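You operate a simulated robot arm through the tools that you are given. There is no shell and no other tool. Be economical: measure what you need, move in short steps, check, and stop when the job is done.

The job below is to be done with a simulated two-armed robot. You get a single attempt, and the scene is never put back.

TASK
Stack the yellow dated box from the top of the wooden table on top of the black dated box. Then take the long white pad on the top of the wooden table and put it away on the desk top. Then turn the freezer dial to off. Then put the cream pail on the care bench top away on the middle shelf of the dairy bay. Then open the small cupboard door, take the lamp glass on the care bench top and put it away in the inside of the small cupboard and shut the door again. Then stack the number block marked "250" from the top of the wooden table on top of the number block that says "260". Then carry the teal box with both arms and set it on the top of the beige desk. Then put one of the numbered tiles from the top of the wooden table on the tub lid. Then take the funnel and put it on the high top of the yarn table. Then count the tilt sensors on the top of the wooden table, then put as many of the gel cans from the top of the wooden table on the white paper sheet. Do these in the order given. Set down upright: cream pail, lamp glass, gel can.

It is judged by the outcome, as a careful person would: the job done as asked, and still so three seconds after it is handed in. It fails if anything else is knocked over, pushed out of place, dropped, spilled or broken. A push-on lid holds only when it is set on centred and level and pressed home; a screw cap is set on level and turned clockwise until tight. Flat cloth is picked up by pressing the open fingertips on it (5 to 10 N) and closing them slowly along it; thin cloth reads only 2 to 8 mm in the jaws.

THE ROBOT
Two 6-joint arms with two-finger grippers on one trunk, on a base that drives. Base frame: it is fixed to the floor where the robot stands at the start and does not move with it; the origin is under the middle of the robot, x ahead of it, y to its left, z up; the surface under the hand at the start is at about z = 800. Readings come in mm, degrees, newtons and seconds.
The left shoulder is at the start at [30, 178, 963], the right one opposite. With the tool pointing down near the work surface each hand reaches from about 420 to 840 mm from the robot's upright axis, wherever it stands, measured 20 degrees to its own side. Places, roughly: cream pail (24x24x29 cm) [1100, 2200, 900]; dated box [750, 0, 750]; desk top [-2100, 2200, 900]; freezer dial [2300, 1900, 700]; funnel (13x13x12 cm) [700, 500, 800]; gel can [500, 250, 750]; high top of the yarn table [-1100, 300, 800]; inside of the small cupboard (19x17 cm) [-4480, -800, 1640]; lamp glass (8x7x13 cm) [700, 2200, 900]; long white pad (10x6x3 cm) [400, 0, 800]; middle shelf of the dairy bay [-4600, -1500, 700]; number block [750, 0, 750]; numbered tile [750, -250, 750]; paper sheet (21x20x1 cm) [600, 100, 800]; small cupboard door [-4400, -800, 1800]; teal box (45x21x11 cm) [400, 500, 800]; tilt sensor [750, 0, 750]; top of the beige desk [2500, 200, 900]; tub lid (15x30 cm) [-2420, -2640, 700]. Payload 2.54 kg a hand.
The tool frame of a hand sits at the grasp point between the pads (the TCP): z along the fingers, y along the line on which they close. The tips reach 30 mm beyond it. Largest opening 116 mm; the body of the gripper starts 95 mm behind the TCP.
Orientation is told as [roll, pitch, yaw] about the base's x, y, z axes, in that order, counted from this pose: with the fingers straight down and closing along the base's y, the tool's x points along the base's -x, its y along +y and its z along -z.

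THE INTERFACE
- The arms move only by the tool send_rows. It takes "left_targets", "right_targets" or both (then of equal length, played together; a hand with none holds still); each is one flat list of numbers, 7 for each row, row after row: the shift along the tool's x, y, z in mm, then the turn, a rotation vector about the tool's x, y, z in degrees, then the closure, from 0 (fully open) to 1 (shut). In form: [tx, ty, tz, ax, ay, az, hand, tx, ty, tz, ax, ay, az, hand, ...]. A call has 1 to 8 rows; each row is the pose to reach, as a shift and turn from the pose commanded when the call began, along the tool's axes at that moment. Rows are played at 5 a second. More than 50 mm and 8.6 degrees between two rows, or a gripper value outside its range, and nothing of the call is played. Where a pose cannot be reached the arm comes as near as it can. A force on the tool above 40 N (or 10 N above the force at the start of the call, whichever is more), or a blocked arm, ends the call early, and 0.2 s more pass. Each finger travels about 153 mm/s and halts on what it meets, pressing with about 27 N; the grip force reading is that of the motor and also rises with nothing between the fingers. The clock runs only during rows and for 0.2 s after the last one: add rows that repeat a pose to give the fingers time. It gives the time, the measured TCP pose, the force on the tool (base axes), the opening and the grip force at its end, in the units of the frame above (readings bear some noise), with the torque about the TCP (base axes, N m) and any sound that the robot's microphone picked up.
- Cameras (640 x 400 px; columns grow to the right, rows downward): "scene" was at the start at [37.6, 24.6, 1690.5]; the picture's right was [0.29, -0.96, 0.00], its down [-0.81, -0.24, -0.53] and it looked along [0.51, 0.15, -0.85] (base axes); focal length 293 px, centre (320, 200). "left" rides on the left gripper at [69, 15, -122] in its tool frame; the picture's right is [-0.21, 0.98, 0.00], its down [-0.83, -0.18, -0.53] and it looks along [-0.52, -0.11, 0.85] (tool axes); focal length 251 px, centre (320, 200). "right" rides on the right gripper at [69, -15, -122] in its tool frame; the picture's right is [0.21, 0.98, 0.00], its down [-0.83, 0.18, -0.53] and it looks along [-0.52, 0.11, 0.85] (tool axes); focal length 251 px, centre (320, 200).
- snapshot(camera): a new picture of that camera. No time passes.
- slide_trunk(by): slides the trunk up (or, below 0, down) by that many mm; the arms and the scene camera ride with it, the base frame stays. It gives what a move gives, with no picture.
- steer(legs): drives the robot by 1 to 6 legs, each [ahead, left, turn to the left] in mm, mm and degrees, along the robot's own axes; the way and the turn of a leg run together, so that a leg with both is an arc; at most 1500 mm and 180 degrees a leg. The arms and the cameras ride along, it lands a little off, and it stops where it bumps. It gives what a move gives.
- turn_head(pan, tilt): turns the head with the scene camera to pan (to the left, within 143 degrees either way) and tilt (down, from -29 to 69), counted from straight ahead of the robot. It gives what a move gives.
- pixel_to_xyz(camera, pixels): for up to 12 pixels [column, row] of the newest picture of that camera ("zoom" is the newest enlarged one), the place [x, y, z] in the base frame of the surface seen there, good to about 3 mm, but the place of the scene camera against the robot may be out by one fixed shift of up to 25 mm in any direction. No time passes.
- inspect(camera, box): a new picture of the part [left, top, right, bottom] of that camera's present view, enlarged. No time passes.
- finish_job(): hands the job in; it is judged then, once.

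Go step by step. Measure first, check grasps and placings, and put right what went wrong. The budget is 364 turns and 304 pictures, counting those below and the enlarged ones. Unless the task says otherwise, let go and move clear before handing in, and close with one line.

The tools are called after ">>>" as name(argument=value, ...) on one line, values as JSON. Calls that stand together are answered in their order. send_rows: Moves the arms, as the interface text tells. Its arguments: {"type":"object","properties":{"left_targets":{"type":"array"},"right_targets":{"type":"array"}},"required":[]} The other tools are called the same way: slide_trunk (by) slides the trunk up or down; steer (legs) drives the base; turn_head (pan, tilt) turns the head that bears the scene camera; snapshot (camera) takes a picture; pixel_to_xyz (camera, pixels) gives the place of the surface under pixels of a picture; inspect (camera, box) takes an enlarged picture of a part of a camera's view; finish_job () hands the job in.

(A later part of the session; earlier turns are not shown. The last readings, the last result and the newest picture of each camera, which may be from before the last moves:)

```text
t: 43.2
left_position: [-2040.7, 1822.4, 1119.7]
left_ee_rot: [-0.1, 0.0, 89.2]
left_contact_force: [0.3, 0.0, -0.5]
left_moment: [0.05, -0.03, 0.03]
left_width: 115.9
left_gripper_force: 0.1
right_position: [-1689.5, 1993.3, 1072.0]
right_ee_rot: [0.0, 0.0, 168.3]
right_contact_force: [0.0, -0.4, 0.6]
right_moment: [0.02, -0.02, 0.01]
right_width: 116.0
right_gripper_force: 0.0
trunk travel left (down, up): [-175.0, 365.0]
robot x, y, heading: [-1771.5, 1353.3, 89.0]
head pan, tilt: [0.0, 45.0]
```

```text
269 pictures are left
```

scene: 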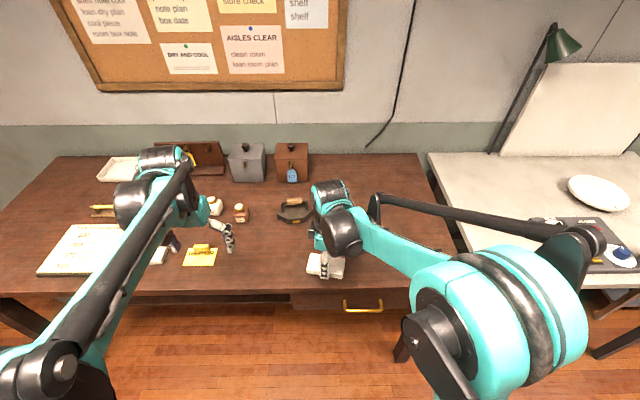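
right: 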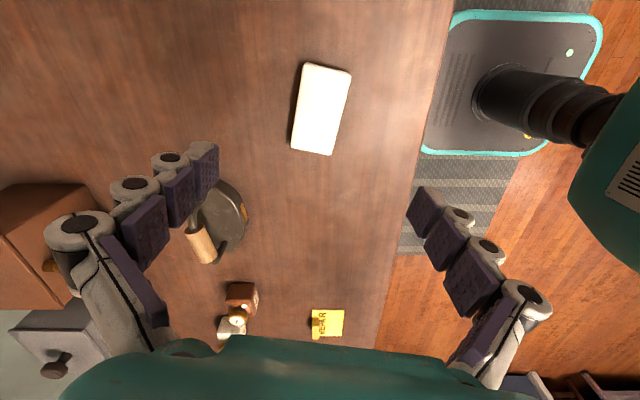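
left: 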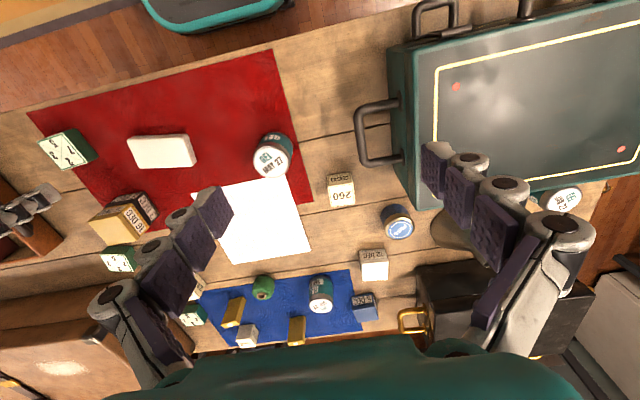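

Pad rests flat on the desk. Retract and unwind the right hand, then drive toward the freezer.

>>> send_rows(right_targets=[4, 18, 0, 0, 0, 8.5, 0, 8, 36, 0, 0, 0, 17, 0, 12, 54, 0, 0, 0, 25.5, 0, 16, 72, 0, 0, 0, 34, 0, 20, 90, 0, 0, 0, 42.5, 0, 24, 110, 0, 0, 0, 51, 0, 27, 130, 0, 0, 0, 59.5, 0, 30, 147, 0, 0, 0, 68, 0])

>>> steer(legs=[[0, 0, -89], [1500, 0, 0], [1500, 0, 0]])

>>> turn_head(pan=35, tilt=30)

>>> snapshot(camera="scene")

```text
t: 45.0
left_position: [-2039.8, 1821.1, 1121.1]
left_ee_rot: [0.0, 0.1, 89.1]
left_contact_force: [0.7, -1.1, 0.7]
left_moment: [0.02, 0.0, 0.0]
left_width: 116.2
left_gripper_force: 0.0
right_position: [-1691.7, 1845.3, 1073.8]
right_ee_rot: [0.1, 0.0, 100.2]
right_contact_force: [0.2, 0.1, -0.3]
right_moment: [0.03, -0.02, -0.01]
right_width: 116.2
right_gripper_force: 0.1
trunk travel left (down, up): [-175.0, 365.0]
robot x, y, heading: [-1770.1, 1354.0, 89.1]
head pan, tilt: [0.0, 45.0]
```

```text
t: 62.9
left_position: [1614.5, 1624.3, 1119.6]
left_ee_rot: [0.0, -0.1, 0.2]
left_contact_force: [-0.1, 0.1, -0.6]
left_moment: [-0.02, 0.0, 0.02]
left_width: 116.3
left_gripper_force: 0.0
right_position: [1644.1, 1275.5, 1073.2]
right_ee_rot: [0.0, -0.1, 11.5]
right_contact_force: [0.2, -0.7, 0.1]
right_moment: [0.0, 0.02, -0.02]
right_width: 116.0
right_gripper_force: 0.1
trunk travel left (down, up): [-175.0, 365.0]
robot x, y, heading: [1153.5, 1343.8, 0.2]
head pan, tilt: [0.0, 45.0]
```

```text
t: 63.9
left_position: [1614.3, 1623.3, 1119.9]
left_ee_rot: [0.0, 0.0, 0.2]
left_contact_force: [-0.4, -0.3, -0.2]
left_moment: [0.01, 0.02, -0.04]
left_width: 115.9
left_gripper_force: 0.1
right_position: [1643.2, 1276.8, 1072.3]
right_ee_rot: [0.0, 0.0, 11.5]
right_contact_force: [0.4, 0.1, -0.2]
right_moment: [-0.02, -0.04, 0.01]
right_width: 116.2
right_gripper_force: 0.0
trunk travel left (down, up): [-175.0, 365.0]
robot x, y, heading: [1150.0, 1342.5, 0.6]
head pan, tilt: [35.0, 30.0]
```

```text
268 pictures are left
```

scene: 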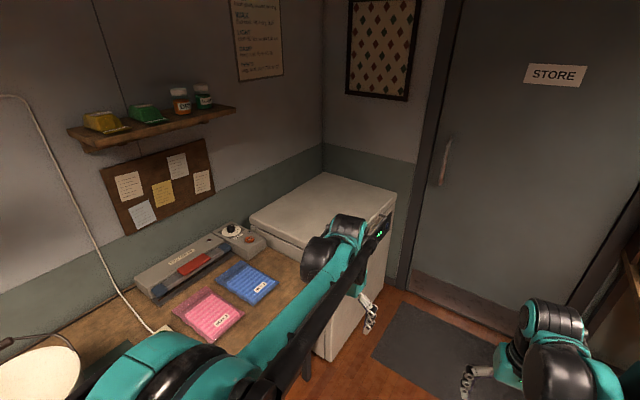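

The white chest freezer is around (330,260), hidden by my left arm. Measuring its corners.

>>> pixel_to_xyz(camera="scene", pixels=[[255, 215], [325, 176], [392, 205], [330, 350], [345, 345], [375, 280], [300, 230], [405, 190], [490, 300], [310, 262], [400, 330], [240, 245]])

>>> inspect(camera="scene", box=[230, 160, 430, 380])

```text
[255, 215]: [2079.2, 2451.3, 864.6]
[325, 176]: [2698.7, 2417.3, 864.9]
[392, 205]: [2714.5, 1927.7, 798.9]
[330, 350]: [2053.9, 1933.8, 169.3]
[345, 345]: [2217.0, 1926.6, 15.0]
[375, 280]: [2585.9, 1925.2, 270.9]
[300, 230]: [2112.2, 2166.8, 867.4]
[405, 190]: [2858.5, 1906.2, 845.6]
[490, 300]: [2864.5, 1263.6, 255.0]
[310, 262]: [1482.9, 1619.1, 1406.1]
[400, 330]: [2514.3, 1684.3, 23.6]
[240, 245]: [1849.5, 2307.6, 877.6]
```

```text
1.82 times, centred on (330, 270) of scene
```

zoom: 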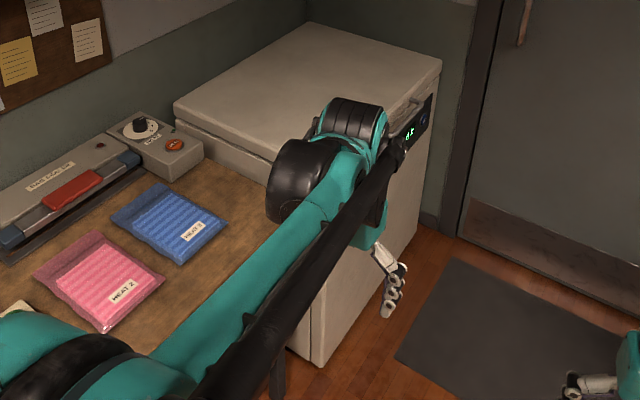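

The freezer front faces -y at y≈1927. Turn to face +y, then sidestep to x≈2300.

>>> steer(legs=[[0, 0, 89.5], [-60, 0, 0], [0, -1100, 0]])

>>> turn_head(pan=0, tilt=50)

>>> snapshot(camera="scene")

```text
t: 74.0
left_position: [1977.6, 1758.8, 1120.1]
left_ee_rot: [0.0, 0.0, 91.7]
left_contact_force: [0.1, 0.4, -0.6]
left_moment: [0.0, 0.05, 0.0]
left_width: 116.0
left_gripper_force: 0.1
right_position: [2323.0, 1796.9, 1071.9]
right_ee_rot: [0.0, 0.0, 103.0]
right_contact_force: [0.3, -0.1, 0.5]
right_moment: [-0.01, -0.01, 0.01]
right_width: 115.8
right_gripper_force: 0.1
trunk travel left (down, up): [-175.0, 365.0]
robot x, y, heading: [2264.6, 1301.7, 91.7]
head pan, tilt: [35.0, 30.0]
```

```text
t: 75.1
left_position: [1977.4, 1758.7, 1120.2]
left_ee_rot: [0.0, 0.0, 91.6]
left_contact_force: [1.0, 0.5, -0.2]
left_moment: [-0.01, 0.01, 0.04]
left_width: 115.8
left_gripper_force: 0.1
right_position: [2323.3, 1797.0, 1072.5]
right_ee_rot: [-0.1, 0.0, 102.9]
right_contact_force: [0.1, 0.6, -0.5]
right_moment: [-0.01, -0.03, 0.02]
right_width: 115.7
right_gripper_force: 0.1
trunk travel left (down, up): [-175.0, 365.0]
robot x, y, heading: [2266.8, 1303.1, 91.8]
head pan, tilt: [0.0, 50.0]
```

```text
266 pictures are left
```

scene: 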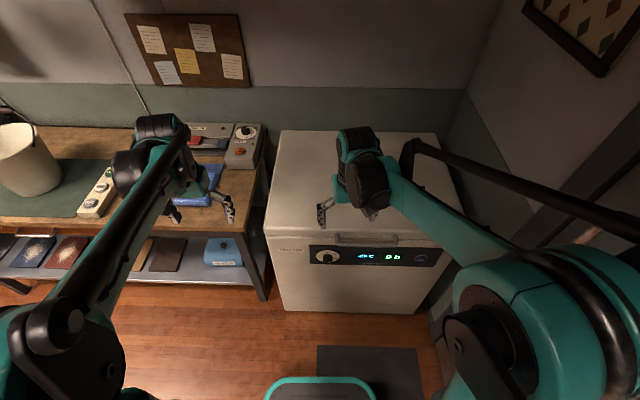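

The freezer panel shows a dial at about (325,257). Zooming and measuring.

>>> inspect(camera="scene", box=[296, 236, 360, 276])

>>> pixel_to_xyz(camera="scene", pixels=[[325, 257], [312, 250], [337, 263], [300, 250], [370, 280], [370, 237], [329, 260]])

```text
10.00 times, centred on (328, 256) of scene
```

zoom: 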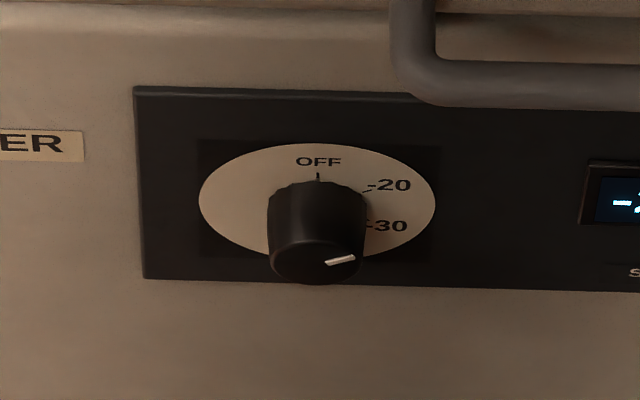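

```text
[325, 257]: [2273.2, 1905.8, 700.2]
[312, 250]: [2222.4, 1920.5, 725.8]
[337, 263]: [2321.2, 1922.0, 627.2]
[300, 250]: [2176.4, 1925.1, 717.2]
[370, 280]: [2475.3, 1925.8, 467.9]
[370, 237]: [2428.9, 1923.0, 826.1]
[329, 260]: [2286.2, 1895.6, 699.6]
```

The dial has OFF at the top; its pointer is at roughly 80° clockwise, so it must be turned counterclockwise. I'll bring the right hand to yaw 90 and then pitch it level toward the panel.

>>> send_rows(right_targets=[9, 17, 24, 0, 0, 6.5, 0, 18, 34, 48, 0, 0, 12.9, 0, 26, 50, 72, 0, 0, 12.9, 0])

>>> send_rows(right_targets=[0, 0, 20, 0, -8.5, 0, 0.2, 0, 0, 40, 0, -17, 0, 0.2, 0, 0, 60, 0, -25.5, 0, 0.2, 0, 0, 80, 0, -34, 0, 0.2, 0, 0, 100, 0, -42.5, 0, 0.2, 0, 0, 120, 0, -51, 0, 0.2, 0, 0, 140, 0, -59.5, 0, 0.2, 0, 0, 160, 0, -68, 0, 0.2])

>>> snapshot(camera="right")

```text
t: 75.9
left_position: [1976.0, 1759.4, 1119.6]
left_ee_rot: [0.1, 0.0, 91.8]
left_contact_force: [-0.1, 0.5, 0.1]
left_moment: [0.01, -0.01, 0.03]
left_width: 116.0
left_gripper_force: 0.1
right_position: [2278.4, 1759.3, 1001.9]
right_ee_rot: [0.0, -0.1, 89.9]
right_contact_force: [-0.2, 0.0, -0.7]
right_moment: [-0.03, -0.02, 0.01]
right_width: 116.0
right_gripper_force: 0.0
trunk travel left (down, up): [-175.0, 365.0]
robot x, y, heading: [2267.2, 1303.4, 91.6]
head pan, tilt: [0.0, 50.0]
```

```text
t: 77.7
left_position: [1975.8, 1760.9, 1118.8]
left_ee_rot: [-0.1, 0.2, 91.7]
left_contact_force: [0.3, 0.4, -0.5]
left_moment: [-0.07, -0.05, -0.01]
left_width: 116.2
left_gripper_force: 0.1
right_position: [2205.2, 1851.1, 1007.6]
right_ee_rot: [-0.4, -67.6, 90.3]
right_contact_force: [-0.8, 0.2, -0.1]
right_moment: [0.01, 0.0, -0.01]
right_width: 92.7
right_gripper_force: 0.1
right hand out of reach, approached as far as the arm can: row 5, 6, 7, 8
trunk travel left (down, up): [-175.0, 365.0]
robot x, y, heading: [2264.8, 1306.6, 91.9]
head pan, tilt: [0.0, 50.0]
```

```text
264 pictures are left
```

right: 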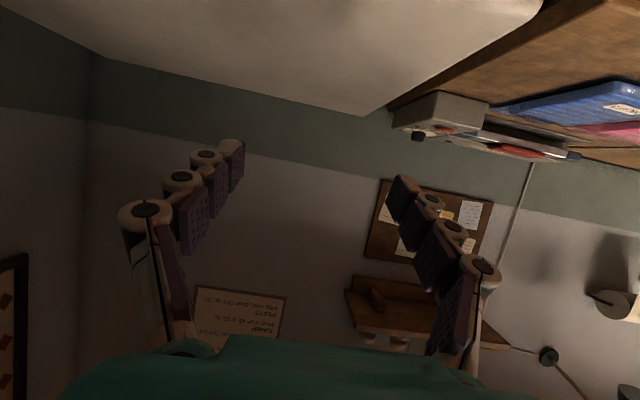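

The level pose needs more room. Back the base 200 mm, lower the trunk, then continue.

>>> steer(legs=[[-200, 0, -1.7]])

>>> slide_trunk(by=-130)

```text
t: 79.3
left_position: [1992.2, 1586.3, 1119.5]
left_ee_rot: [0.1, 0.1, 90.3]
left_contact_force: [-0.2, 0.6, -0.1]
left_moment: [-0.08, 0.03, 0.0]
left_width: 116.2
left_gripper_force: 0.1
right_position: [2224.1, 1670.6, 1008.5]
right_ee_rot: [-0.2, -67.5, 88.6]
right_contact_force: [0.2, 0.9, -0.3]
right_moment: [-0.01, -0.02, -0.01]
right_width: 92.9
right_gripper_force: 0.1
trunk travel left (down, up): [-175.0, 365.0]
robot x, y, heading: [2275.8, 1122.8, 90.3]
head pan, tilt: [0.0, 50.0]
stopped in leg 1: the robot was blocked; the commanded pose is now the measured one
```

```text
t: 80.8
left_position: [1991.8, 1584.0, 989.3]
left_ee_rot: [0.0, -0.1, 90.2]
left_contact_force: [0.1, -0.4, 0.1]
left_moment: [-0.02, 0.02, 0.03]
left_width: 116.0
left_gripper_force: 0.1
right_position: [2224.3, 1668.3, 879.6]
right_ee_rot: [-0.2, -67.6, 88.6]
right_contact_force: [-0.5, 0.1, 0.1]
right_moment: [0.01, 0.02, 0.03]
right_width: 92.7
right_gripper_force: 0.1
trunk travel left (down, up): [-45.0, 495.0]
robot x, y, heading: [2269.6, 1118.0, 90.4]
head pan, tilt: [0.0, 50.0]
```

The base bumped something behind at y≈1120. Looking behind to check.

>>> turn_head(pan=140, tilt=55)

>>> snapshot(camera="scene")

>>> turn_head(pan=-140, tilt=50)

>>> snapshot(camera="scene")

```text
t: 83.1
left_position: [1991.9, 1583.0, 990.5]
left_ee_rot: [-0.1, 0.0, 90.2]
left_contact_force: [0.9, -0.8, 0.5]
left_moment: [0.02, 0.02, -0.01]
left_width: 116.0
left_gripper_force: 0.1
right_position: [2223.4, 1668.3, 879.4]
right_ee_rot: [-0.2, -67.6, 88.6]
right_contact_force: [0.3, 0.8, -1.2]
right_moment: [-0.02, -0.01, 0.0]
right_width: 92.8
right_gripper_force: 0.1
trunk travel left (down, up): [-45.0, 495.0]
robot x, y, heading: [2272.5, 1121.9, 90.2]
head pan, tilt: [140.0, 55.0]
```

```text
263 pictures are left
```

scene: 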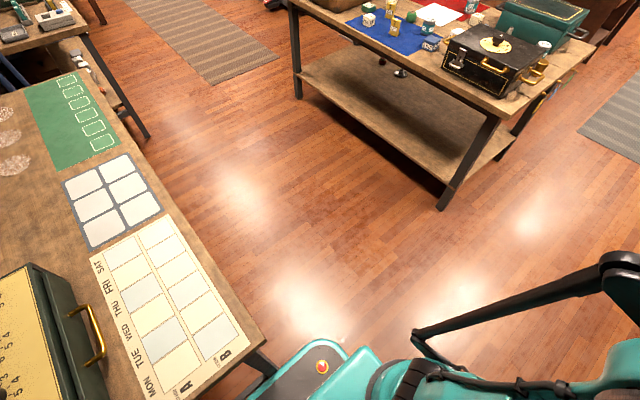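

```text
t: 86.9
left_position: [1992.4, 1584.4, 989.9]
left_ee_rot: [0.0, 0.1, 90.2]
left_contact_force: [-0.7, -0.1, -0.3]
left_moment: [-0.01, 0.02, 0.0]
left_width: 116.0
left_gripper_force: 0.1
right_position: [2224.9, 1668.0, 878.9]
right_ee_rot: [-0.2, -67.6, 88.6]
right_contact_force: [0.1, -0.1, 0.4]
right_moment: [-0.01, -0.01, -0.02]
right_width: 92.9
right_gripper_force: 0.0
trunk travel left (down, up): [-45.0, 495.0]
robot x, y, heading: [2276.0, 1120.4, 90.1]
head pan, tilt: [-140.0, 50.0]
```

```text
262 pictures are left
```

scene: 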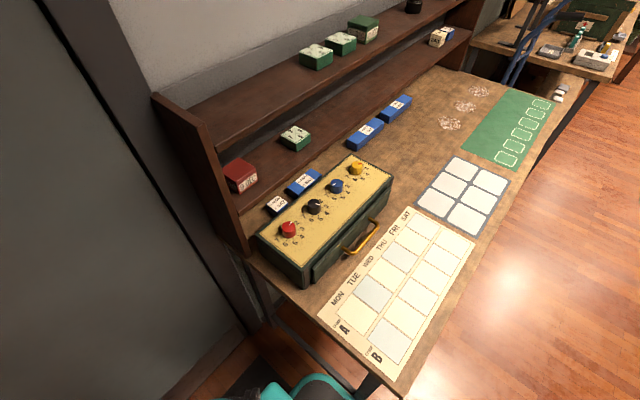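

The beige desk's corner is just behind; nothing disturbed. Move 25 mm ahead, then finish levelling the hand toward the dial height.

>>> steer(legs=[[30, 0, 0]])

>>> turn_head(pan=0, tilt=50)

>>> send_rows(right_targets=[27, -11, 25, 0, -5, 0, 0.3, 54, -22, 50, 0, -10, 0, 0.3, 81, -33, 75, 0, -15, 0, 0.3, 108, -44, 100, 0, -20, 0, 0.3, 136, -56, 125, 0, -22.4, 0, 0.3])

>>> snapshot(camera="right")

>>> snapshot(camera="scene")

```text
t: 87.8
left_position: [1991.8, 1615.7, 987.8]
left_ee_rot: [0.0, 0.1, 90.3]
left_contact_force: [-0.1, -0.1, -0.8]
left_moment: [-0.06, -0.01, -0.02]
left_width: 116.1
left_gripper_force: 0.0
right_position: [2224.4, 1699.0, 879.1]
right_ee_rot: [-0.3, -67.6, 88.6]
right_contact_force: [-1.2, 1.1, -1.1]
right_moment: [0.01, -0.01, -0.01]
right_width: 92.5
right_gripper_force: 0.0
trunk travel left (down, up): [-45.0, 495.0]
robot x, y, heading: [2270.8, 1148.8, 90.2]
head pan, tilt: [-140.0, 50.0]
```

```text
t: 90.0
left_position: [1992.9, 1613.1, 989.8]
left_ee_rot: [-0.1, 0.0, 90.2]
left_contact_force: [-1.0, 0.3, -0.1]
left_moment: [0.06, 0.01, 0.0]
left_width: 115.8
left_gripper_force: 0.1
right_position: [2224.2, 1698.6, 879.1]
right_ee_rot: [-0.2, -67.6, 88.8]
right_contact_force: [0.4, -0.6, -0.9]
right_moment: [0.0, -0.03, 0.01]
right_width: 92.8
right_gripper_force: 0.0
trunk travel left (down, up): [-45.0, 495.0]
robot x, y, heading: [2268.3, 1150.7, 90.1]
head pan, tilt: [0.0, 50.0]
```

```text
t: 91.2
left_position: [1991.2, 1615.4, 987.9]
left_ee_rot: [-0.1, 0.1, 90.3]
left_contact_force: [-0.1, 0.4, 0.4]
left_moment: [-0.05, 0.01, 0.0]
left_width: 116.0
left_gripper_force: 0.0
right_position: [2191.6, 1879.2, 740.5]
right_ee_rot: [-60.4, -89.9, 148.7]
right_contact_force: [-0.6, 0.1, 0.5]
right_moment: [0.07, -0.01, -0.01]
right_width: 80.9
right_gripper_force: 0.0
right hand out of reach, approached as far as the arm can: row 1, 2, 3, 4, 5
trunk travel left (down, up): [-45.0, 495.0]
robot x, y, heading: [2272.6, 1150.9, 90.4]
head pan, tilt: [0.0, 50.0]
```

```text
261 pictures are left
```

right: 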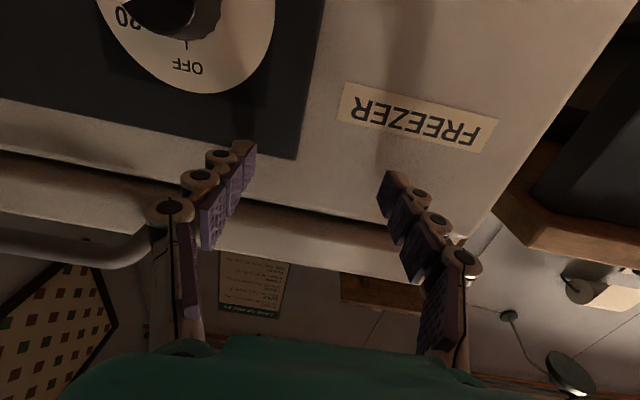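

```text
260 pictures are left
```

scene: 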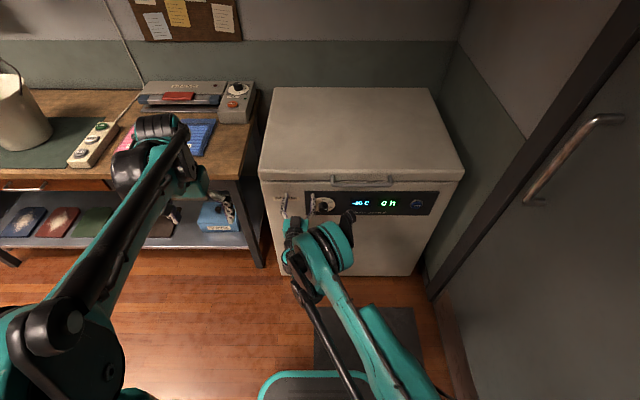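

The arm reached near but off; the dial should be straight ahead of the right shoulder. I'll shift the base left ~170 and back.

>>> steer(legs=[[-22, 15, 0], [0, 190, 0]])

>>> send_rows(right_targets=[0, 0, -5, 0, 0, 0, 0.3, 0, 0, -10, 0, 0, 0, 0.3])

>>> snapshot(camera="scene")

```text
t: 93.2
left_position: [1783.6, 1590.3, 989.4]
left_ee_rot: [0.1, -0.1, 90.3]
left_contact_force: [-0.5, 0.1, -0.6]
left_moment: [0.03, -0.05, 0.0]
left_width: 116.2
left_gripper_force: 0.1
right_position: [1984.0, 1853.5, 742.3]
right_ee_rot: [-60.3, -89.9, 148.7]
right_contact_force: [0.2, 0.9, 0.6]
right_moment: [0.02, -0.03, -0.01]
right_width: 81.1
right_gripper_force: 0.0
trunk travel left (down, up): [-45.0, 495.0]
robot x, y, heading: [2064.4, 1127.4, 90.6]
head pan, tilt: [0.0, 50.0]
```

```text
t: 93.8
left_position: [1784.1, 1590.4, 990.2]
left_ee_rot: [-0.1, 0.0, 90.3]
left_contact_force: [0.0, -0.1, -0.1]
left_moment: [0.0, 0.0, 0.01]
left_width: 116.1
left_gripper_force: 0.2
right_position: [1983.7, 1851.9, 743.0]
right_ee_rot: [-42.5, -90.0, 130.9]
right_contact_force: [-0.6, -0.5, -0.1]
right_moment: [0.01, -0.03, -0.01]
right_width: 81.1
right_gripper_force: 0.0
right hand out of reach, approached as far as the arm can: row 1, 2
trunk travel left (down, up): [-45.0, 495.0]
robot x, y, heading: [2065.6, 1128.4, 90.3]
head pan, tilt: [0.0, 50.0]
```

```text
259 pictures are left
```

scene: 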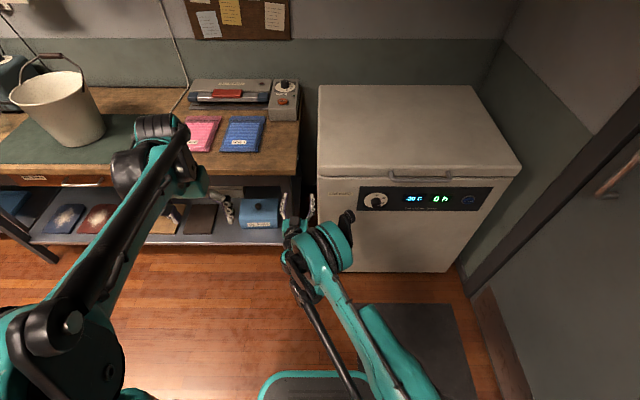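

The command lies at about (2073,1755,695); sweep it right toward x≈2275 where it's in front of the shoulder.

>>> send_rows(right_targets=[0, -45, 0, 0, 0, 0, 0.3, 0, -90, 0, 0, 0, 0, 0.3, 0, -135, 0, 0, 0, 0, 0.3, 0, -170, 0, 0, 0, 0, 0.3, 0, -200, 0, 0, 0, 0, 0.3, 0, -200, 0, 0, 0, 0, 0.3])

>>> snapshot(camera="right")

```text
t: 94.7
left_position: [1781.3, 1587.0, 990.5]
left_ee_rot: [0.1, -0.1, 90.6]
left_contact_force: [1.0, 0.1, 0.4]
left_moment: [0.02, 0.02, 0.05]
left_width: 116.1
left_gripper_force: 0.1
right_position: [2096.0, 1901.2, 755.1]
right_ee_rot: [-61.5, -89.9, 151.7]
right_contact_force: [-17.4, -36.4, -19.4]
right_moment: [-0.11, -0.19, -3.47]
right_width: 91.0
right_gripper_force: 45.3
right hand out of reach, approached as far as the arm can: row 1, 2, 3, 4
trunk travel left (down, up): [-45.0, 495.0]
robot x, y, heading: [2064.5, 1124.4, 90.4]
head pan, tilt: [0.0, 50.0]
stopped in row 4 (right hand): the force on the tool passed its limit at 55 N (the readings are from after the stop); the commanded pose is now the measured one
```

```text
258 pictures are left
```

right: 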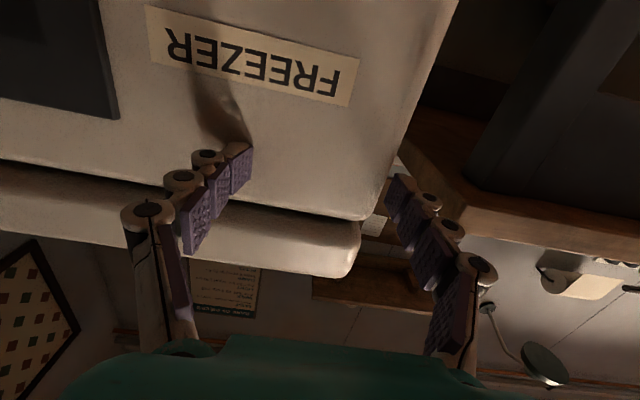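

Pressed lightly on the sturdy freezer; the arm is too folded, so the base must be farther back. Back off a bit and look for the desk's extents behind.

>>> steer(legs=[[-60, 0, 0]])

>>> turn_head(pan=-143, tilt=60)

>>> snapshot(camera="scene")

```text
t: 95.5
left_position: [1777.7, 1578.0, 989.8]
left_ee_rot: [0.0, 0.0, 90.9]
left_contact_force: [-0.5, 0.1, -0.8]
left_moment: [-0.04, -0.01, 0.01]
left_width: 116.1
left_gripper_force: 0.2
right_position: [2093.9, 1896.1, 754.3]
right_ee_rot: [-51.5, -89.8, 141.8]
right_contact_force: [-0.4, 0.2, -0.2]
right_moment: [0.03, 0.0, -0.02]
right_width: 81.4
right_gripper_force: 0.1
trunk travel left (down, up): [-45.0, 495.0]
robot x, y, heading: [2061.1, 1115.8, 90.7]
head pan, tilt: [0.0, 50.0]
stopped in leg 1: the robot was blocked; the commanded pose is now the measured one
```

```text
t: 97.8
left_position: [1777.3, 1577.2, 990.0]
left_ee_rot: [0.0, -0.1, 90.9]
left_contact_force: [0.1, 0.0, -0.7]
left_moment: [0.01, -0.03, -0.01]
left_width: 116.0
left_gripper_force: 0.1
right_position: [2094.9, 1895.8, 754.0]
right_ee_rot: [-55.8, -89.9, 146.0]
right_contact_force: [0.2, -0.4, -0.3]
right_moment: [0.02, 0.06, -0.02]
right_width: 81.3
right_gripper_force: 0.1
trunk travel left (down, up): [-45.0, 495.0]
robot x, y, heading: [2060.1, 1117.2, 91.1]
head pan, tilt: [-143.0, 60.0]
```

```text
257 pictures are left
```

scene: 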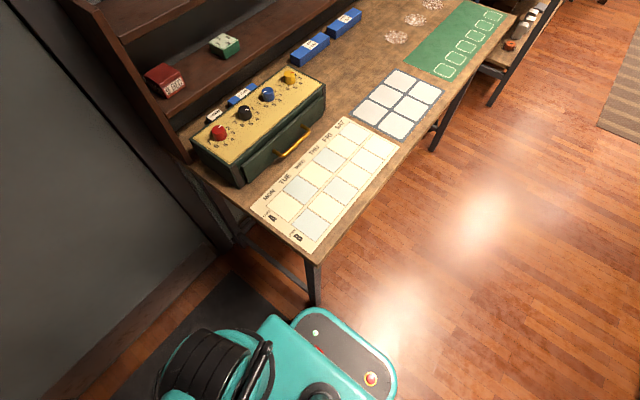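

>>> pixel_to_xyz(camera="scene", pixels=[[314, 262], [315, 300], [195, 165], [430, 150], [440, 135], [515, 30], [350, 350], [300, 330], [230, 240]])

```text
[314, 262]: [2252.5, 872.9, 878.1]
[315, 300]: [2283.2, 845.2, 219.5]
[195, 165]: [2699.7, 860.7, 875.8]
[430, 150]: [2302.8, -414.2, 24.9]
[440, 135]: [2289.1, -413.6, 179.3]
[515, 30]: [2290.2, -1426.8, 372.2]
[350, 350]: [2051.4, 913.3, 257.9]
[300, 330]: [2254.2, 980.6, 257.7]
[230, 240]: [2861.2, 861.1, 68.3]
```

Desk occupies x>2255, y<873; the base is ~±210 wide. Go left 80 mm and then back.

>>> steer(legs=[[8, 0, -1], [0, 80, 0], [-85, 0, 0]])

>>> turn_head(pan=0, tilt=50)

>>> send_rows(right_targets=[10, -45, -10, 0, 0, 0, 0.3, 20, -90, -15, 0, 0, 0, 0.3])

```text
t: 99.9
left_position: [1705.0, 1503.6, 990.0]
left_ee_rot: [0.0, -0.2, 89.9]
left_contact_force: [-0.3, -1.0, 0.0]
left_moment: [0.04, 0.01, -0.03]
left_width: 115.9
left_gripper_force: 0.2
right_position: [2028.6, 1816.7, 755.5]
right_ee_rot: [-86.1, -89.9, 175.2]
right_contact_force: [-0.6, -0.5, 1.1]
right_moment: [-0.03, 0.01, 0.0]
right_width: 81.5
right_gripper_force: 0.0
trunk travel left (down, up): [-45.0, 495.0]
robot x, y, heading: [1976.2, 1039.6, 89.9]
head pan, tilt: [-143.0, 60.0]
```

```text
t: 102.1
left_position: [1705.1, 1506.0, 990.1]
left_ee_rot: [0.0, 0.0, 89.7]
left_contact_force: [1.2, 0.5, 0.3]
left_moment: [0.03, -0.03, 0.02]
left_width: 115.9
left_gripper_force: 0.1
right_position: [2028.8, 1817.5, 754.7]
right_ee_rot: [-56.1, -90.0, 145.2]
right_contact_force: [-0.4, -0.1, 0.1]
right_moment: [0.01, 0.0, 0.0]
right_width: 80.9
right_gripper_force: 0.1
trunk travel left (down, up): [-45.0, 495.0]
robot x, y, heading: [1983.4, 1038.0, 89.8]
head pan, tilt: [0.0, 50.0]
```

```text
t: 102.7
left_position: [1705.2, 1506.0, 989.4]
left_ee_rot: [0.1, 0.0, 89.7]
left_contact_force: [0.1, -0.3, -0.2]
left_moment: [0.0, -0.01, 0.0]
left_width: 116.2
left_gripper_force: 0.1
right_position: [2114.4, 1836.4, 741.2]
right_ee_rot: [-23.9, -89.8, 113.0]
right_contact_force: [0.9, -0.5, 0.3]
right_moment: [0.0, 0.0, -0.01]
right_width: 81.1
right_gripper_force: 0.1
right hand out of reach, approached as far as the arm can: row 1, 2
trunk travel left (down, up): [-45.0, 495.0]
robot x, y, heading: [1980.3, 1042.2, 89.9]
head pan, tilt: [0.0, 50.0]
```

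Getting closer. Continue sweeping right toward the dial.

>>> send_rows(right_targets=[10, -45, 10, 0, 0, 0, 0.3, 20, -90, 20, 0, 0, 0, 0.3, 28, -130, 25, 0, 0, 0, 0.3, 32, -155, 25, 0, 0, 0, 0.3])

>>> snapshot(camera="right")

```text
t: 103.7
left_position: [1704.5, 1504.5, 988.7]
left_ee_rot: [0.1, 0.0, 89.8]
left_contact_force: [-1.1, -0.1, 0.8]
left_moment: [0.0, 0.02, 0.01]
left_width: 116.1
left_gripper_force: 0.1
right_position: [2269.5, 1854.1, 724.0]
right_ee_rot: [-20.9, -89.8, 110.0]
right_contact_force: [0.5, -0.9, 0.7]
right_moment: [-0.01, -0.04, 0.0]
right_width: 81.2
right_gripper_force: 0.0
right hand out of reach, approached as far as the arm can: row 3, 4
trunk travel left (down, up): [-45.0, 495.0]
robot x, y, heading: [1981.6, 1042.1, 89.7]
head pan, tilt: [0.0, 50.0]
```

```text
256 pictures are left
```

right: 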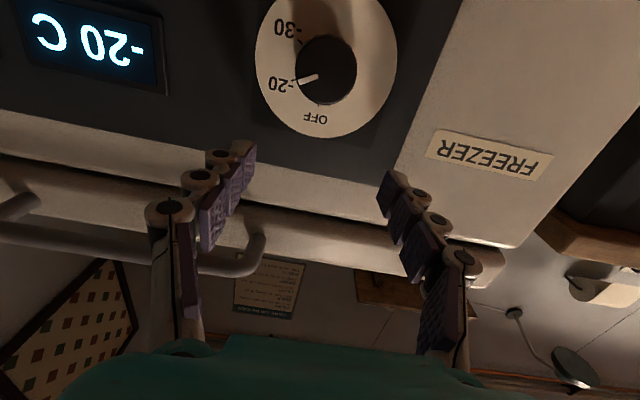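

Excellent view: the pointer is at -20, about 60° clockwise of OFF. Measuring the knob.

>>> pixel_to_xyz(camera="right", pixels=[[327, 70], [340, 65], [305, 60], [352, 80], [335, 100], [330, 45], [322, 118], [400, 170], [255, 260]])

>>> inspect(camera="right", box=[240, 0, 400, 140])

```text
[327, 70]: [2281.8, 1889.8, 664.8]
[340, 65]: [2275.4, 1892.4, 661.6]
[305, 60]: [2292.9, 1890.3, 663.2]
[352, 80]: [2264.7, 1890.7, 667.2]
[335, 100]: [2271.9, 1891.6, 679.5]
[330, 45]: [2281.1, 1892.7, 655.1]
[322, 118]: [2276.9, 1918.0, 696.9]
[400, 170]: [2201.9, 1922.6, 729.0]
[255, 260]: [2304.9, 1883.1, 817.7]
```

```text
2.86 times, centred on (320, 70) of right
```

zoom: 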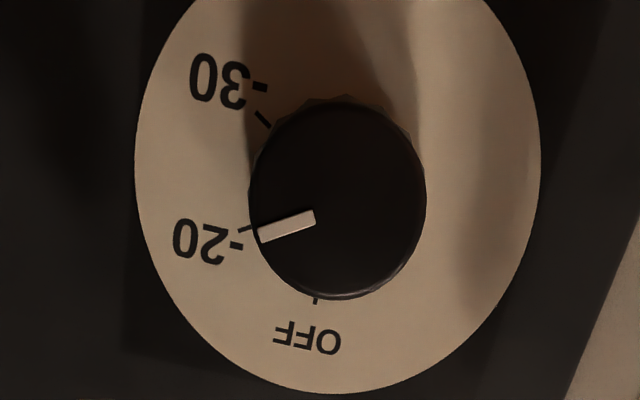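

Knob centre ≈(2281,1890,664), 35 mm wide, panel at y≈1921. Move in front, pre-rolled +25°.

>>> send_rows(right_targets=[15, -3, 10, 0, 0, 8, 0.3, 28, -6, 18, 0, 0, 16, 0.3, 39, -8, 25, 0, 0, 24, 0.3, 39, -8, 33, 0, 0, 25, 0.3])

>>> snapshot(camera="right")

```text
t: 104.7
left_position: [1705.0, 1504.3, 989.5]
left_ee_rot: [0.1, 0.0, 89.8]
left_contact_force: [-0.2, 0.4, -1.1]
left_moment: [-0.02, 0.03, -0.01]
left_width: 116.0
left_gripper_force: 0.0
right_position: [2274.2, 1868.8, 728.9]
right_ee_rot: [89.6, -64.9, -0.5]
right_contact_force: [-0.5, 0.6, 0.0]
right_moment: [0.02, -0.01, -0.02]
right_width: 81.2
right_gripper_force: 0.0
right hand out of reach, approached as far as the arm can: row 1, 2, 3, 4
trunk travel left (down, up): [-45.0, 495.0]
robot x, y, heading: [1982.2, 1043.3, 89.8]
head pan, tilt: [0.0, 50.0]
```

```text
254 pictures are left
```

right: 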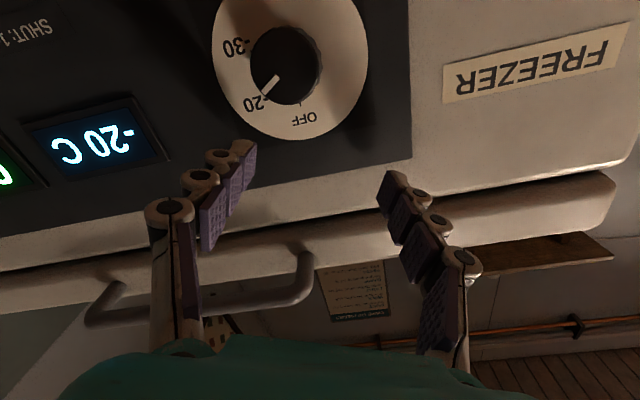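

Height is limiting (729 vs 664). Lower the trunk fully and back up 90 mm.

>>> steer(legs=[[-90, 0, 0]])

>>> slide_trunk(by=-44)

>>> send_rows(right_targets=[0, 0, 30, 0, 0, 0, 0.3, 0, 0, 60, 0, 0, 0, 0.3, -30, 0, 80, 0, 0, 0, 0.3])

```text
t: 105.8
left_position: [1704.9, 1414.7, 990.3]
left_ee_rot: [0.0, -0.1, 89.8]
left_contact_force: [-0.3, -1.2, -0.1]
left_moment: [0.04, -0.01, 0.03]
left_width: 116.0
left_gripper_force: 0.0
right_position: [2273.1, 1778.6, 730.8]
right_ee_rot: [89.7, -65.2, -0.5]
right_contact_force: [-0.4, -0.8, 1.2]
right_moment: [-0.08, -0.01, 0.0]
right_width: 81.3
right_gripper_force: 0.0
trunk travel left (down, up): [-45.0, 495.0]
robot x, y, heading: [1980.5, 948.5, 89.7]
head pan, tilt: [0.0, 50.0]
```

```text
t: 106.7
left_position: [1705.0, 1415.5, 945.3]
left_ee_rot: [0.0, 0.1, 89.8]
left_contact_force: [0.7, -0.2, -0.2]
left_moment: [-0.03, -0.02, -0.01]
left_width: 115.9
left_gripper_force: 0.0
right_position: [2273.9, 1779.7, 684.6]
right_ee_rot: [89.6, -65.1, -0.5]
right_contact_force: [0.6, -0.1, 0.3]
right_moment: [-0.03, 0.03, -0.01]
right_width: 81.2
right_gripper_force: 0.0
trunk travel left (down, up): [-1.0, 539.0]
robot x, y, heading: [1980.1, 954.4, 89.9]
head pan, tilt: [0.0, 50.0]
```

```text
t: 107.5
left_position: [1705.5, 1415.5, 945.8]
left_ee_rot: [0.1, 0.1, 89.9]
left_contact_force: [0.0, -0.1, -0.6]
left_moment: [-0.03, 0.01, 0.01]
left_width: 116.0
left_gripper_force: 0.0
right_position: [2284.9, 1852.0, 723.0]
right_ee_rot: [89.2, -65.0, -0.2]
right_contact_force: [0.4, 0.6, -0.3]
right_moment: [0.0, -0.03, 0.0]
right_width: 81.0
right_gripper_force: 0.1
right hand out of reach, approached as far as the arm can: row 1, 2, 3
trunk travel left (down, up): [-1.0, 539.0]
robot x, y, heading: [1981.1, 949.9, 89.9]
head pan, tilt: [0.0, 50.0]
```

Tilting the hand ~30° downward keeps the pads parallel to the knob axis and eases the wrist. First unroll and back off, then tilt.

>>> send_rows(right_targets=[0, 0, -15, 0, 0, -8.3, 0.3, 0, 0, -30, 0, 0, -16.6, 0.3, 0, 0, -40, 0, 0, -25, 0.3])

>>> send_rows(right_targets=[0, 0, 0, 0, 8, 0, 0.3, 0, 0, 0, 0, 16, 0, 0.3, 0, 0, 0, 0, 24, 0, 0.3, 0, 0, 0, 0, 32, 0, 0.3, 0, 0, 0, 0, 35, 0, 0.3])

>>> snapshot(camera="right")

```text
t: 108.3
left_position: [1703.9, 1414.3, 946.3]
left_ee_rot: [0.0, 0.0, 89.8]
left_contact_force: [-0.2, -0.5, -1.0]
left_moment: [-0.02, -0.01, 0.0]
left_width: 116.1
left_gripper_force: 0.1
right_position: [2284.5, 1812.7, 724.3]
right_ee_rot: [-53.3, -89.7, 142.5]
right_contact_force: [0.5, 0.4, -0.4]
right_moment: [-0.01, -0.02, -0.01]
right_width: 81.1
right_gripper_force: 0.0
trunk travel left (down, up): [-1.0, 539.0]
robot x, y, heading: [1982.1, 948.7, 89.9]
head pan, tilt: [0.0, 50.0]
```

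```text
t: 109.5
left_position: [1704.5, 1415.1, 946.3]
left_ee_rot: [0.0, 0.0, 89.8]
left_contact_force: [1.0, -0.8, 0.6]
left_moment: [0.0, 0.03, 0.02]
left_width: 115.9
left_gripper_force: 0.0
right_position: [2290.7, 1810.4, 723.7]
right_ee_rot: [0.4, -55.0, 89.3]
right_contact_force: [0.2, -0.3, -0.2]
right_moment: [0.02, -0.02, 0.02]
right_width: 81.1
right_gripper_force: 0.0
right hand out of reach, approached as far as the arm can: row 5
trunk travel left (down, up): [-1.0, 539.0]
robot x, y, heading: [1982.1, 953.3, 89.6]
head pan, tilt: [0.0, 50.0]
```

```text
253 pictures are left
```

right: 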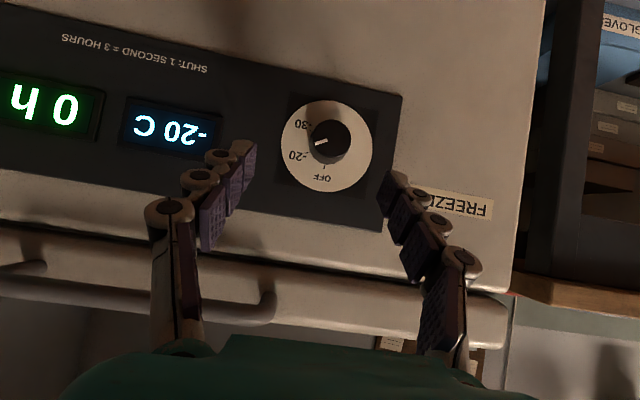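

Reached poses do become the new command. Re-measuring the knob from here.

>>> pixel_to_xyz(camera="right", pixels=[[331, 138], [331, 142], [313, 140], [349, 140], [330, 122], [331, 160], [250, 150], [325, 168], [330, 192], [260, 290]])

>>> inspect(camera="right", box=[270, 90, 390, 200])

```text
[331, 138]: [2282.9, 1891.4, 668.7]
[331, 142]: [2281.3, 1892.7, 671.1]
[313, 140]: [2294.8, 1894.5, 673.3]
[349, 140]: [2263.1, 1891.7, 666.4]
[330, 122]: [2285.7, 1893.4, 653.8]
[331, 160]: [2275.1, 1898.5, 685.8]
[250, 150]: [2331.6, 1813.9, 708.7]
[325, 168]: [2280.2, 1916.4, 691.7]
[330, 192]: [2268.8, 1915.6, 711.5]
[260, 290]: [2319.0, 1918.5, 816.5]
```

```text
3.64 times, centred on (330, 145) of right
```

zoom: 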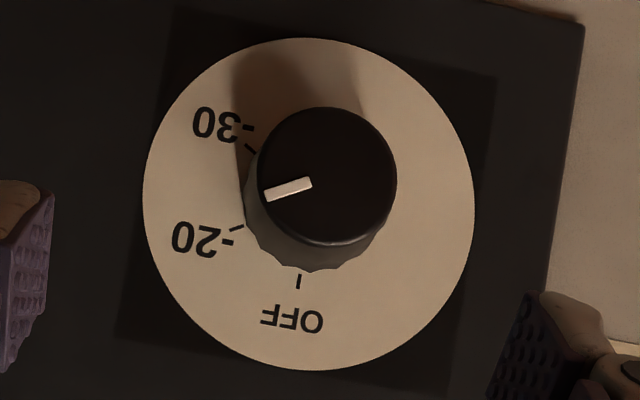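

The view is clear: pointer at -20, OFF 60-63° counterclockwise. Pre-roll the hand +30° about the knob axis and approach to y≈1835.

>>> send_rows(right_targets=[6, 1, 12, -4.3, 0, 6.1, 0.3, 12, 2, 23, -8.6, 0, 12.3, 0.4, 17, 3, 35, -12.9, 0, 18.5, 0.45, 22.7, 3.7, 46, -17.2, 0, 24.6, 0.45])

>>> snapshot(camera="right")

```text
t: 110.5
left_position: [1705.8, 1415.2, 945.0]
left_ee_rot: [0.1, -0.1, 89.7]
left_contact_force: [-0.4, -0.3, 0.7]
left_moment: [-0.01, 0.04, 0.0]
left_width: 115.8
left_gripper_force: 0.0
right_position: [2288.3, 1835.6, 678.3]
right_ee_rot: [45.1, -44.9, 53.7]
right_contact_force: [0.6, 0.6, 0.2]
right_moment: [-0.04, -0.02, 0.01]
right_width: 64.1
right_gripper_force: 0.0
trunk travel left (down, up): [-1.0, 539.0]
robot x, y, heading: [1979.6, 947.8, 90.1]
head pan, tilt: [0.0, 50.0]
```

```text
251 pictures are left
```

right: 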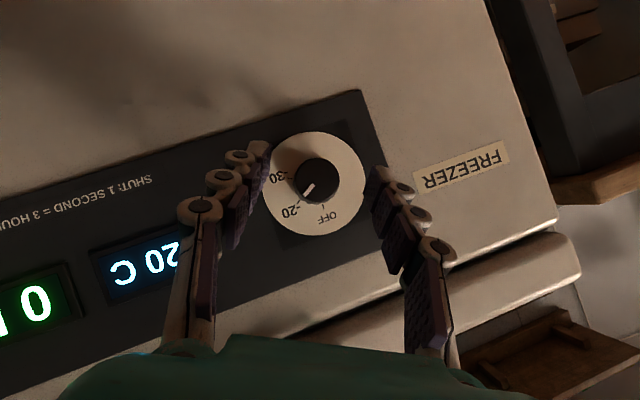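

Knob is centred between the fingers. Advance 46 mm along +y and close.

>>> send_rows(right_targets=[-13.5, 0, 19, 0, 0, 0, 0.45, -26, 0, 37.5, 0, 0, 0, 0.45, -26, 0, 37.5, 0, 0, 0, 0.65, -26, 0, 37.5, 0, 0, 0, 0.8, -26, 0, 37.5, 0, 0, 0, 0.8])

>>> snapshot(camera="right")

```text
t: 111.7
left_position: [1704.6, 1414.9, 945.3]
left_ee_rot: [0.0, 0.0, 89.8]
left_contact_force: [0.3, 0.2, 0.6]
left_moment: [-0.02, -0.01, 0.04]
left_width: 115.9
left_gripper_force: 0.1
right_position: [2287.8, 1874.7, 683.1]
right_ee_rot: [44.9, -45.1, 53.8]
right_contact_force: [2.8, 1.3, 0.7]
right_moment: [-0.09, -0.02, 0.24]
right_width: 35.1
right_gripper_force: 45.3
right hand out of reach, approached as far as the arm can: row 2, 3, 4, 5
trunk travel left (down, up): [-1.0, 539.0]
robot x, y, heading: [1981.1, 955.4, 89.5]
head pan, tilt: [0.0, 50.0]
```

```text
250 pictures are left
```

right: 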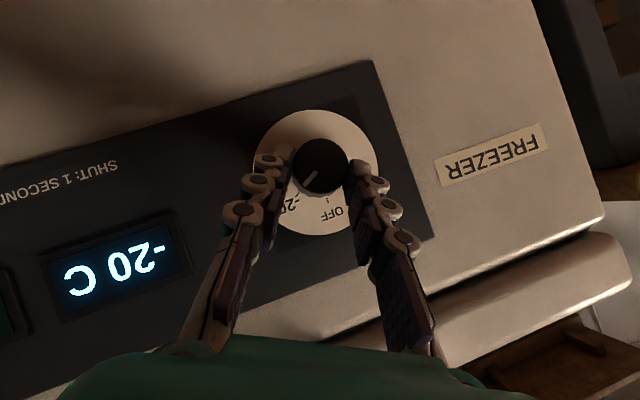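

Holding the knob (35 mm). Now turn counterclockwise 60° about the knob axis.

>>> send_rows(right_targets=[0.25, 1.9, 0.2, 4.3, 0, -6.1, 0.85, 0.7, 4, 0.5, 8.6, 0, -12.3, 0.85, 1.4, 6, 1, 12.9, 0, -18.4, 0.85, 2.4, 7.8, 1.7, 17.2, 0, -24.6, 0.85, 3.5, 9.5, 2.4, 21.5, 0, -30.7, 0.85, 4.7, 11, 3.3, 25.8, 0, -36.8, 0.85, 6.2, 12.3, 4.3, 30.1, 0, -43, 0.85, 7.7, 13.3, 5.4, 34.4, 0, -49.1, 0.85])

>>> snapshot(camera="right")

```text
t: 112.8
left_position: [1703.6, 1413.7, 947.0]
left_ee_rot: [0.1, -0.1, 90.0]
left_contact_force: [0.6, -0.3, 0.0]
left_moment: [0.0, 0.05, 0.01]
left_width: 116.1
left_gripper_force: 0.1
right_position: [2281.6, 1873.7, 683.8]
right_ee_rot: [-1.1, -55.4, 92.9]
right_contact_force: [-5.3, -0.1, 5.6]
right_moment: [-0.43, 0.14, -0.32]
right_width: 35.0
right_gripper_force: 45.1
right hand out of reach, approached as far as the arm can: row 4, 5
trunk travel left (down, up): [-1.0, 539.0]
robot x, y, heading: [1979.8, 953.9, 90.0]
head pan, tilt: [0.0, 50.0]
stopped in row 5 (right hand): the force on the tool passed its limit at 53 N (the readings are from after the stop); the commanded pose is now the measured one
```

```text
249 pictures are left
```

right: 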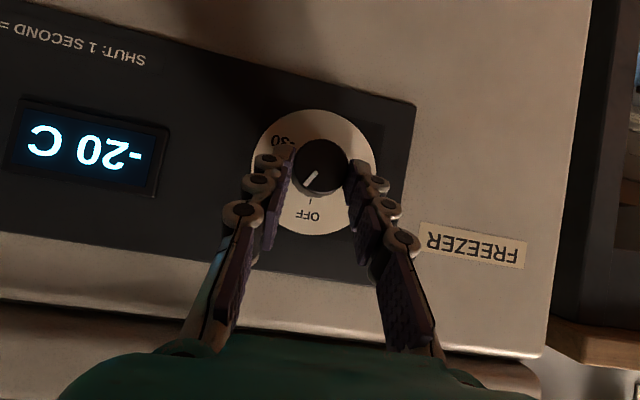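

Turned about 30°; the reach limit caused a force stop. Release, back off, come 60 mm closer and regrasp.

>>> send_rows(right_targets=[0, 0, 0, 0, 0, 0, 0.6, 0, 0, 0, 0, 0, 0, 0.45, 14, 0, -20, 0, 0, 0, 0.45, 28, 0, -40, 0, 0, 0, 0.45, 45, 0, -62, 0, 0, 0, 0.45])

>>> steer(legs=[[55, 0, 0]])

>>> snapshot(camera="right")

>>> pixel_to_xyz(camera="right", pixels=[[320, 170], [320, 180], [318, 190]])

```text
t: 114.0
left_position: [1702.2, 1415.6, 945.1]
left_ee_rot: [0.0, 0.1, 90.0]
left_contact_force: [0.1, 0.7, 0.5]
left_moment: [0.01, 0.01, -0.02]
left_width: 116.0
left_gripper_force: 0.1
right_position: [2283.0, 1797.5, 682.4]
right_ee_rot: [-1.3, -55.4, 93.0]
right_contact_force: [1.0, 0.7, -1.1]
right_moment: [0.01, 0.02, 0.01]
right_width: 64.0
right_gripper_force: 0.0
trunk travel left (down, up): [-1.0, 539.0]
robot x, y, heading: [1981.1, 952.3, 90.3]
head pan, tilt: [0.0, 50.0]
```

```text
t: 115.0
left_position: [1703.3, 1469.8, 945.3]
left_ee_rot: [-0.1, 0.1, 90.0]
left_contact_force: [0.0, -0.4, 0.1]
left_moment: [-0.04, -0.02, -0.02]
left_width: 116.1
left_gripper_force: 0.0
right_position: [2284.1, 1852.1, 681.8]
right_ee_rot: [-1.2, -55.4, 92.9]
right_contact_force: [-1.0, 0.7, -1.3]
right_moment: [0.0, 0.0, -0.05]
right_width: 63.9
right_gripper_force: 0.0
trunk travel left (down, up): [-1.0, 539.0]
robot x, y, heading: [1982.1, 1005.7, 90.0]
head pan, tilt: [0.0, 50.0]
```

```text
248 pictures are left
```

right: 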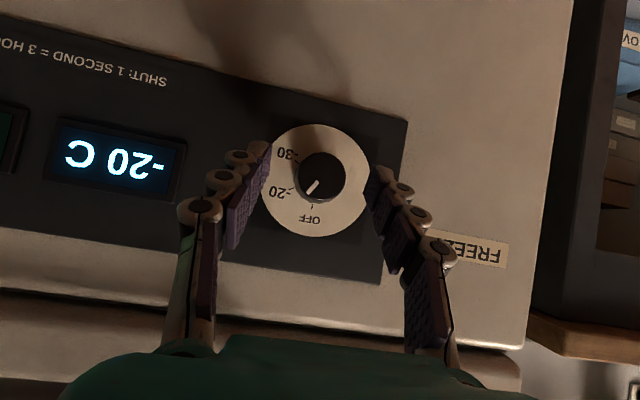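

```text
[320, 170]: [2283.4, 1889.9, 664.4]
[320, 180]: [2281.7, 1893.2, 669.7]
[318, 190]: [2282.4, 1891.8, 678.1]
```

About 28° remain. Pre-roll +15°, advance 26 mm, close.

>>> send_rows(right_targets=[0, 0, 0, -4.3, 0, 6.1, 0.45, 0, -2, 0, -8.6, 0, 12.3, 0.45, -8, -2, 11, -8.6, 0, 12.3, 0.45, -15, -2, 21.5, -8.6, 0, 12.3, 0.45, -15, -2, 21.5, -8.6, 0, 12.3, 0.65, -15, -2, 21.5, -8.6, 0, 12.3, 0.85, -15, -2, 21.5, -8.6, 0, 12.3, 0.85])

>>> snapshot(camera="right")

```text
t: 116.5
left_position: [1702.7, 1470.0, 945.0]
left_ee_rot: [0.0, 0.0, 90.0]
left_contact_force: [0.5, 0.6, -0.8]
left_moment: [0.01, 0.0, -0.02]
left_width: 116.0
left_gripper_force: 0.0
right_position: [2283.8, 1878.5, 682.8]
right_ee_rot: [24.1, -52.8, 72.3]
right_contact_force: [-5.1, -2.5, 0.0]
right_moment: [-0.19, 0.07, 0.05]
right_width: 35.6
right_gripper_force: 45.3
trunk travel left (down, up): [-1.0, 539.0]
robot x, y, heading: [1977.9, 1007.1, 90.0]
head pan, tilt: [0.0, 50.0]
```

```text
247 pictures are left
```

right: 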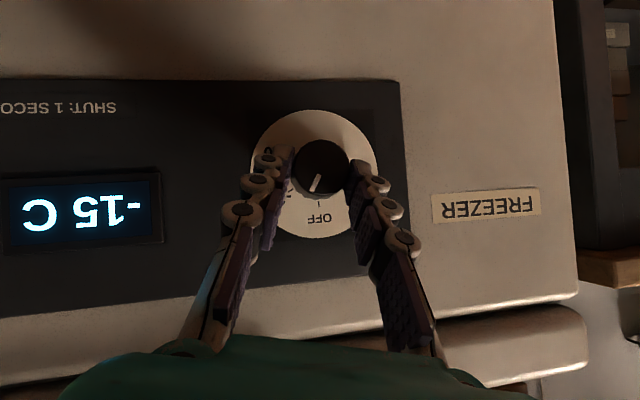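

Display changed to -15, so it follows. Turn another ~28°.

>>> send_rows(right_targets=[0.3, 1.7, 0.2, 4, 0, -5.7, 0.85, 0.7, 3.5, 0.5, 8, 0, -11.5, 0.85, 1.5, 5.2, 1.1, 12, 0, -17.2, 0.85, 2.4, 6.9, 1.7, 16, 0, -23, 0.85])

>>> inspect(camera="right", box=[220, 90, 420, 250])

```text
t: 117.4
left_position: [1701.6, 1468.8, 946.5]
left_ee_rot: [0.1, 0.0, 90.0]
left_contact_force: [0.6, -0.1, -0.6]
left_moment: [-0.02, 0.04, 0.01]
left_width: 116.2
left_gripper_force: 0.1
right_position: [2279.1, 1877.5, 682.9]
right_ee_rot: [-8.8, -55.8, 101.2]
right_contact_force: [-6.4, 1.3, 1.5]
right_moment: [-0.41, 0.08, -0.46]
right_width: 35.8
right_gripper_force: 44.9
right hand out of reach, approached as far as the arm can: row 3, 4
trunk travel left (down, up): [-1.0, 539.0]
robot x, y, heading: [1981.3, 1005.0, 89.8]
head pan, tilt: [0.0, 50.0]
stopped in row 4 (right hand): the force on the tool passed its limit at 52 N (the readings are from after the stop); the commanded pose is now the measured one
```

```text
2.50 times, centred on (320, 170) of right
```

zoom: 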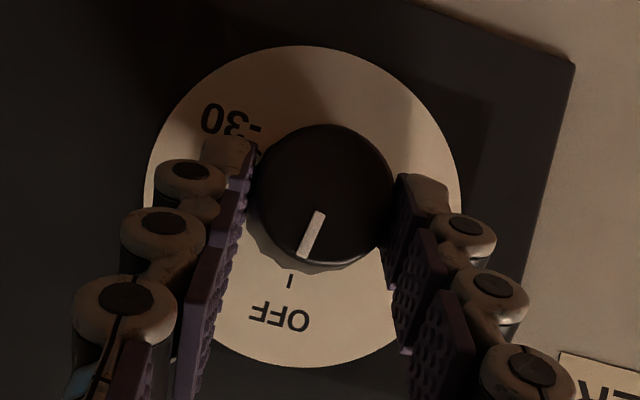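

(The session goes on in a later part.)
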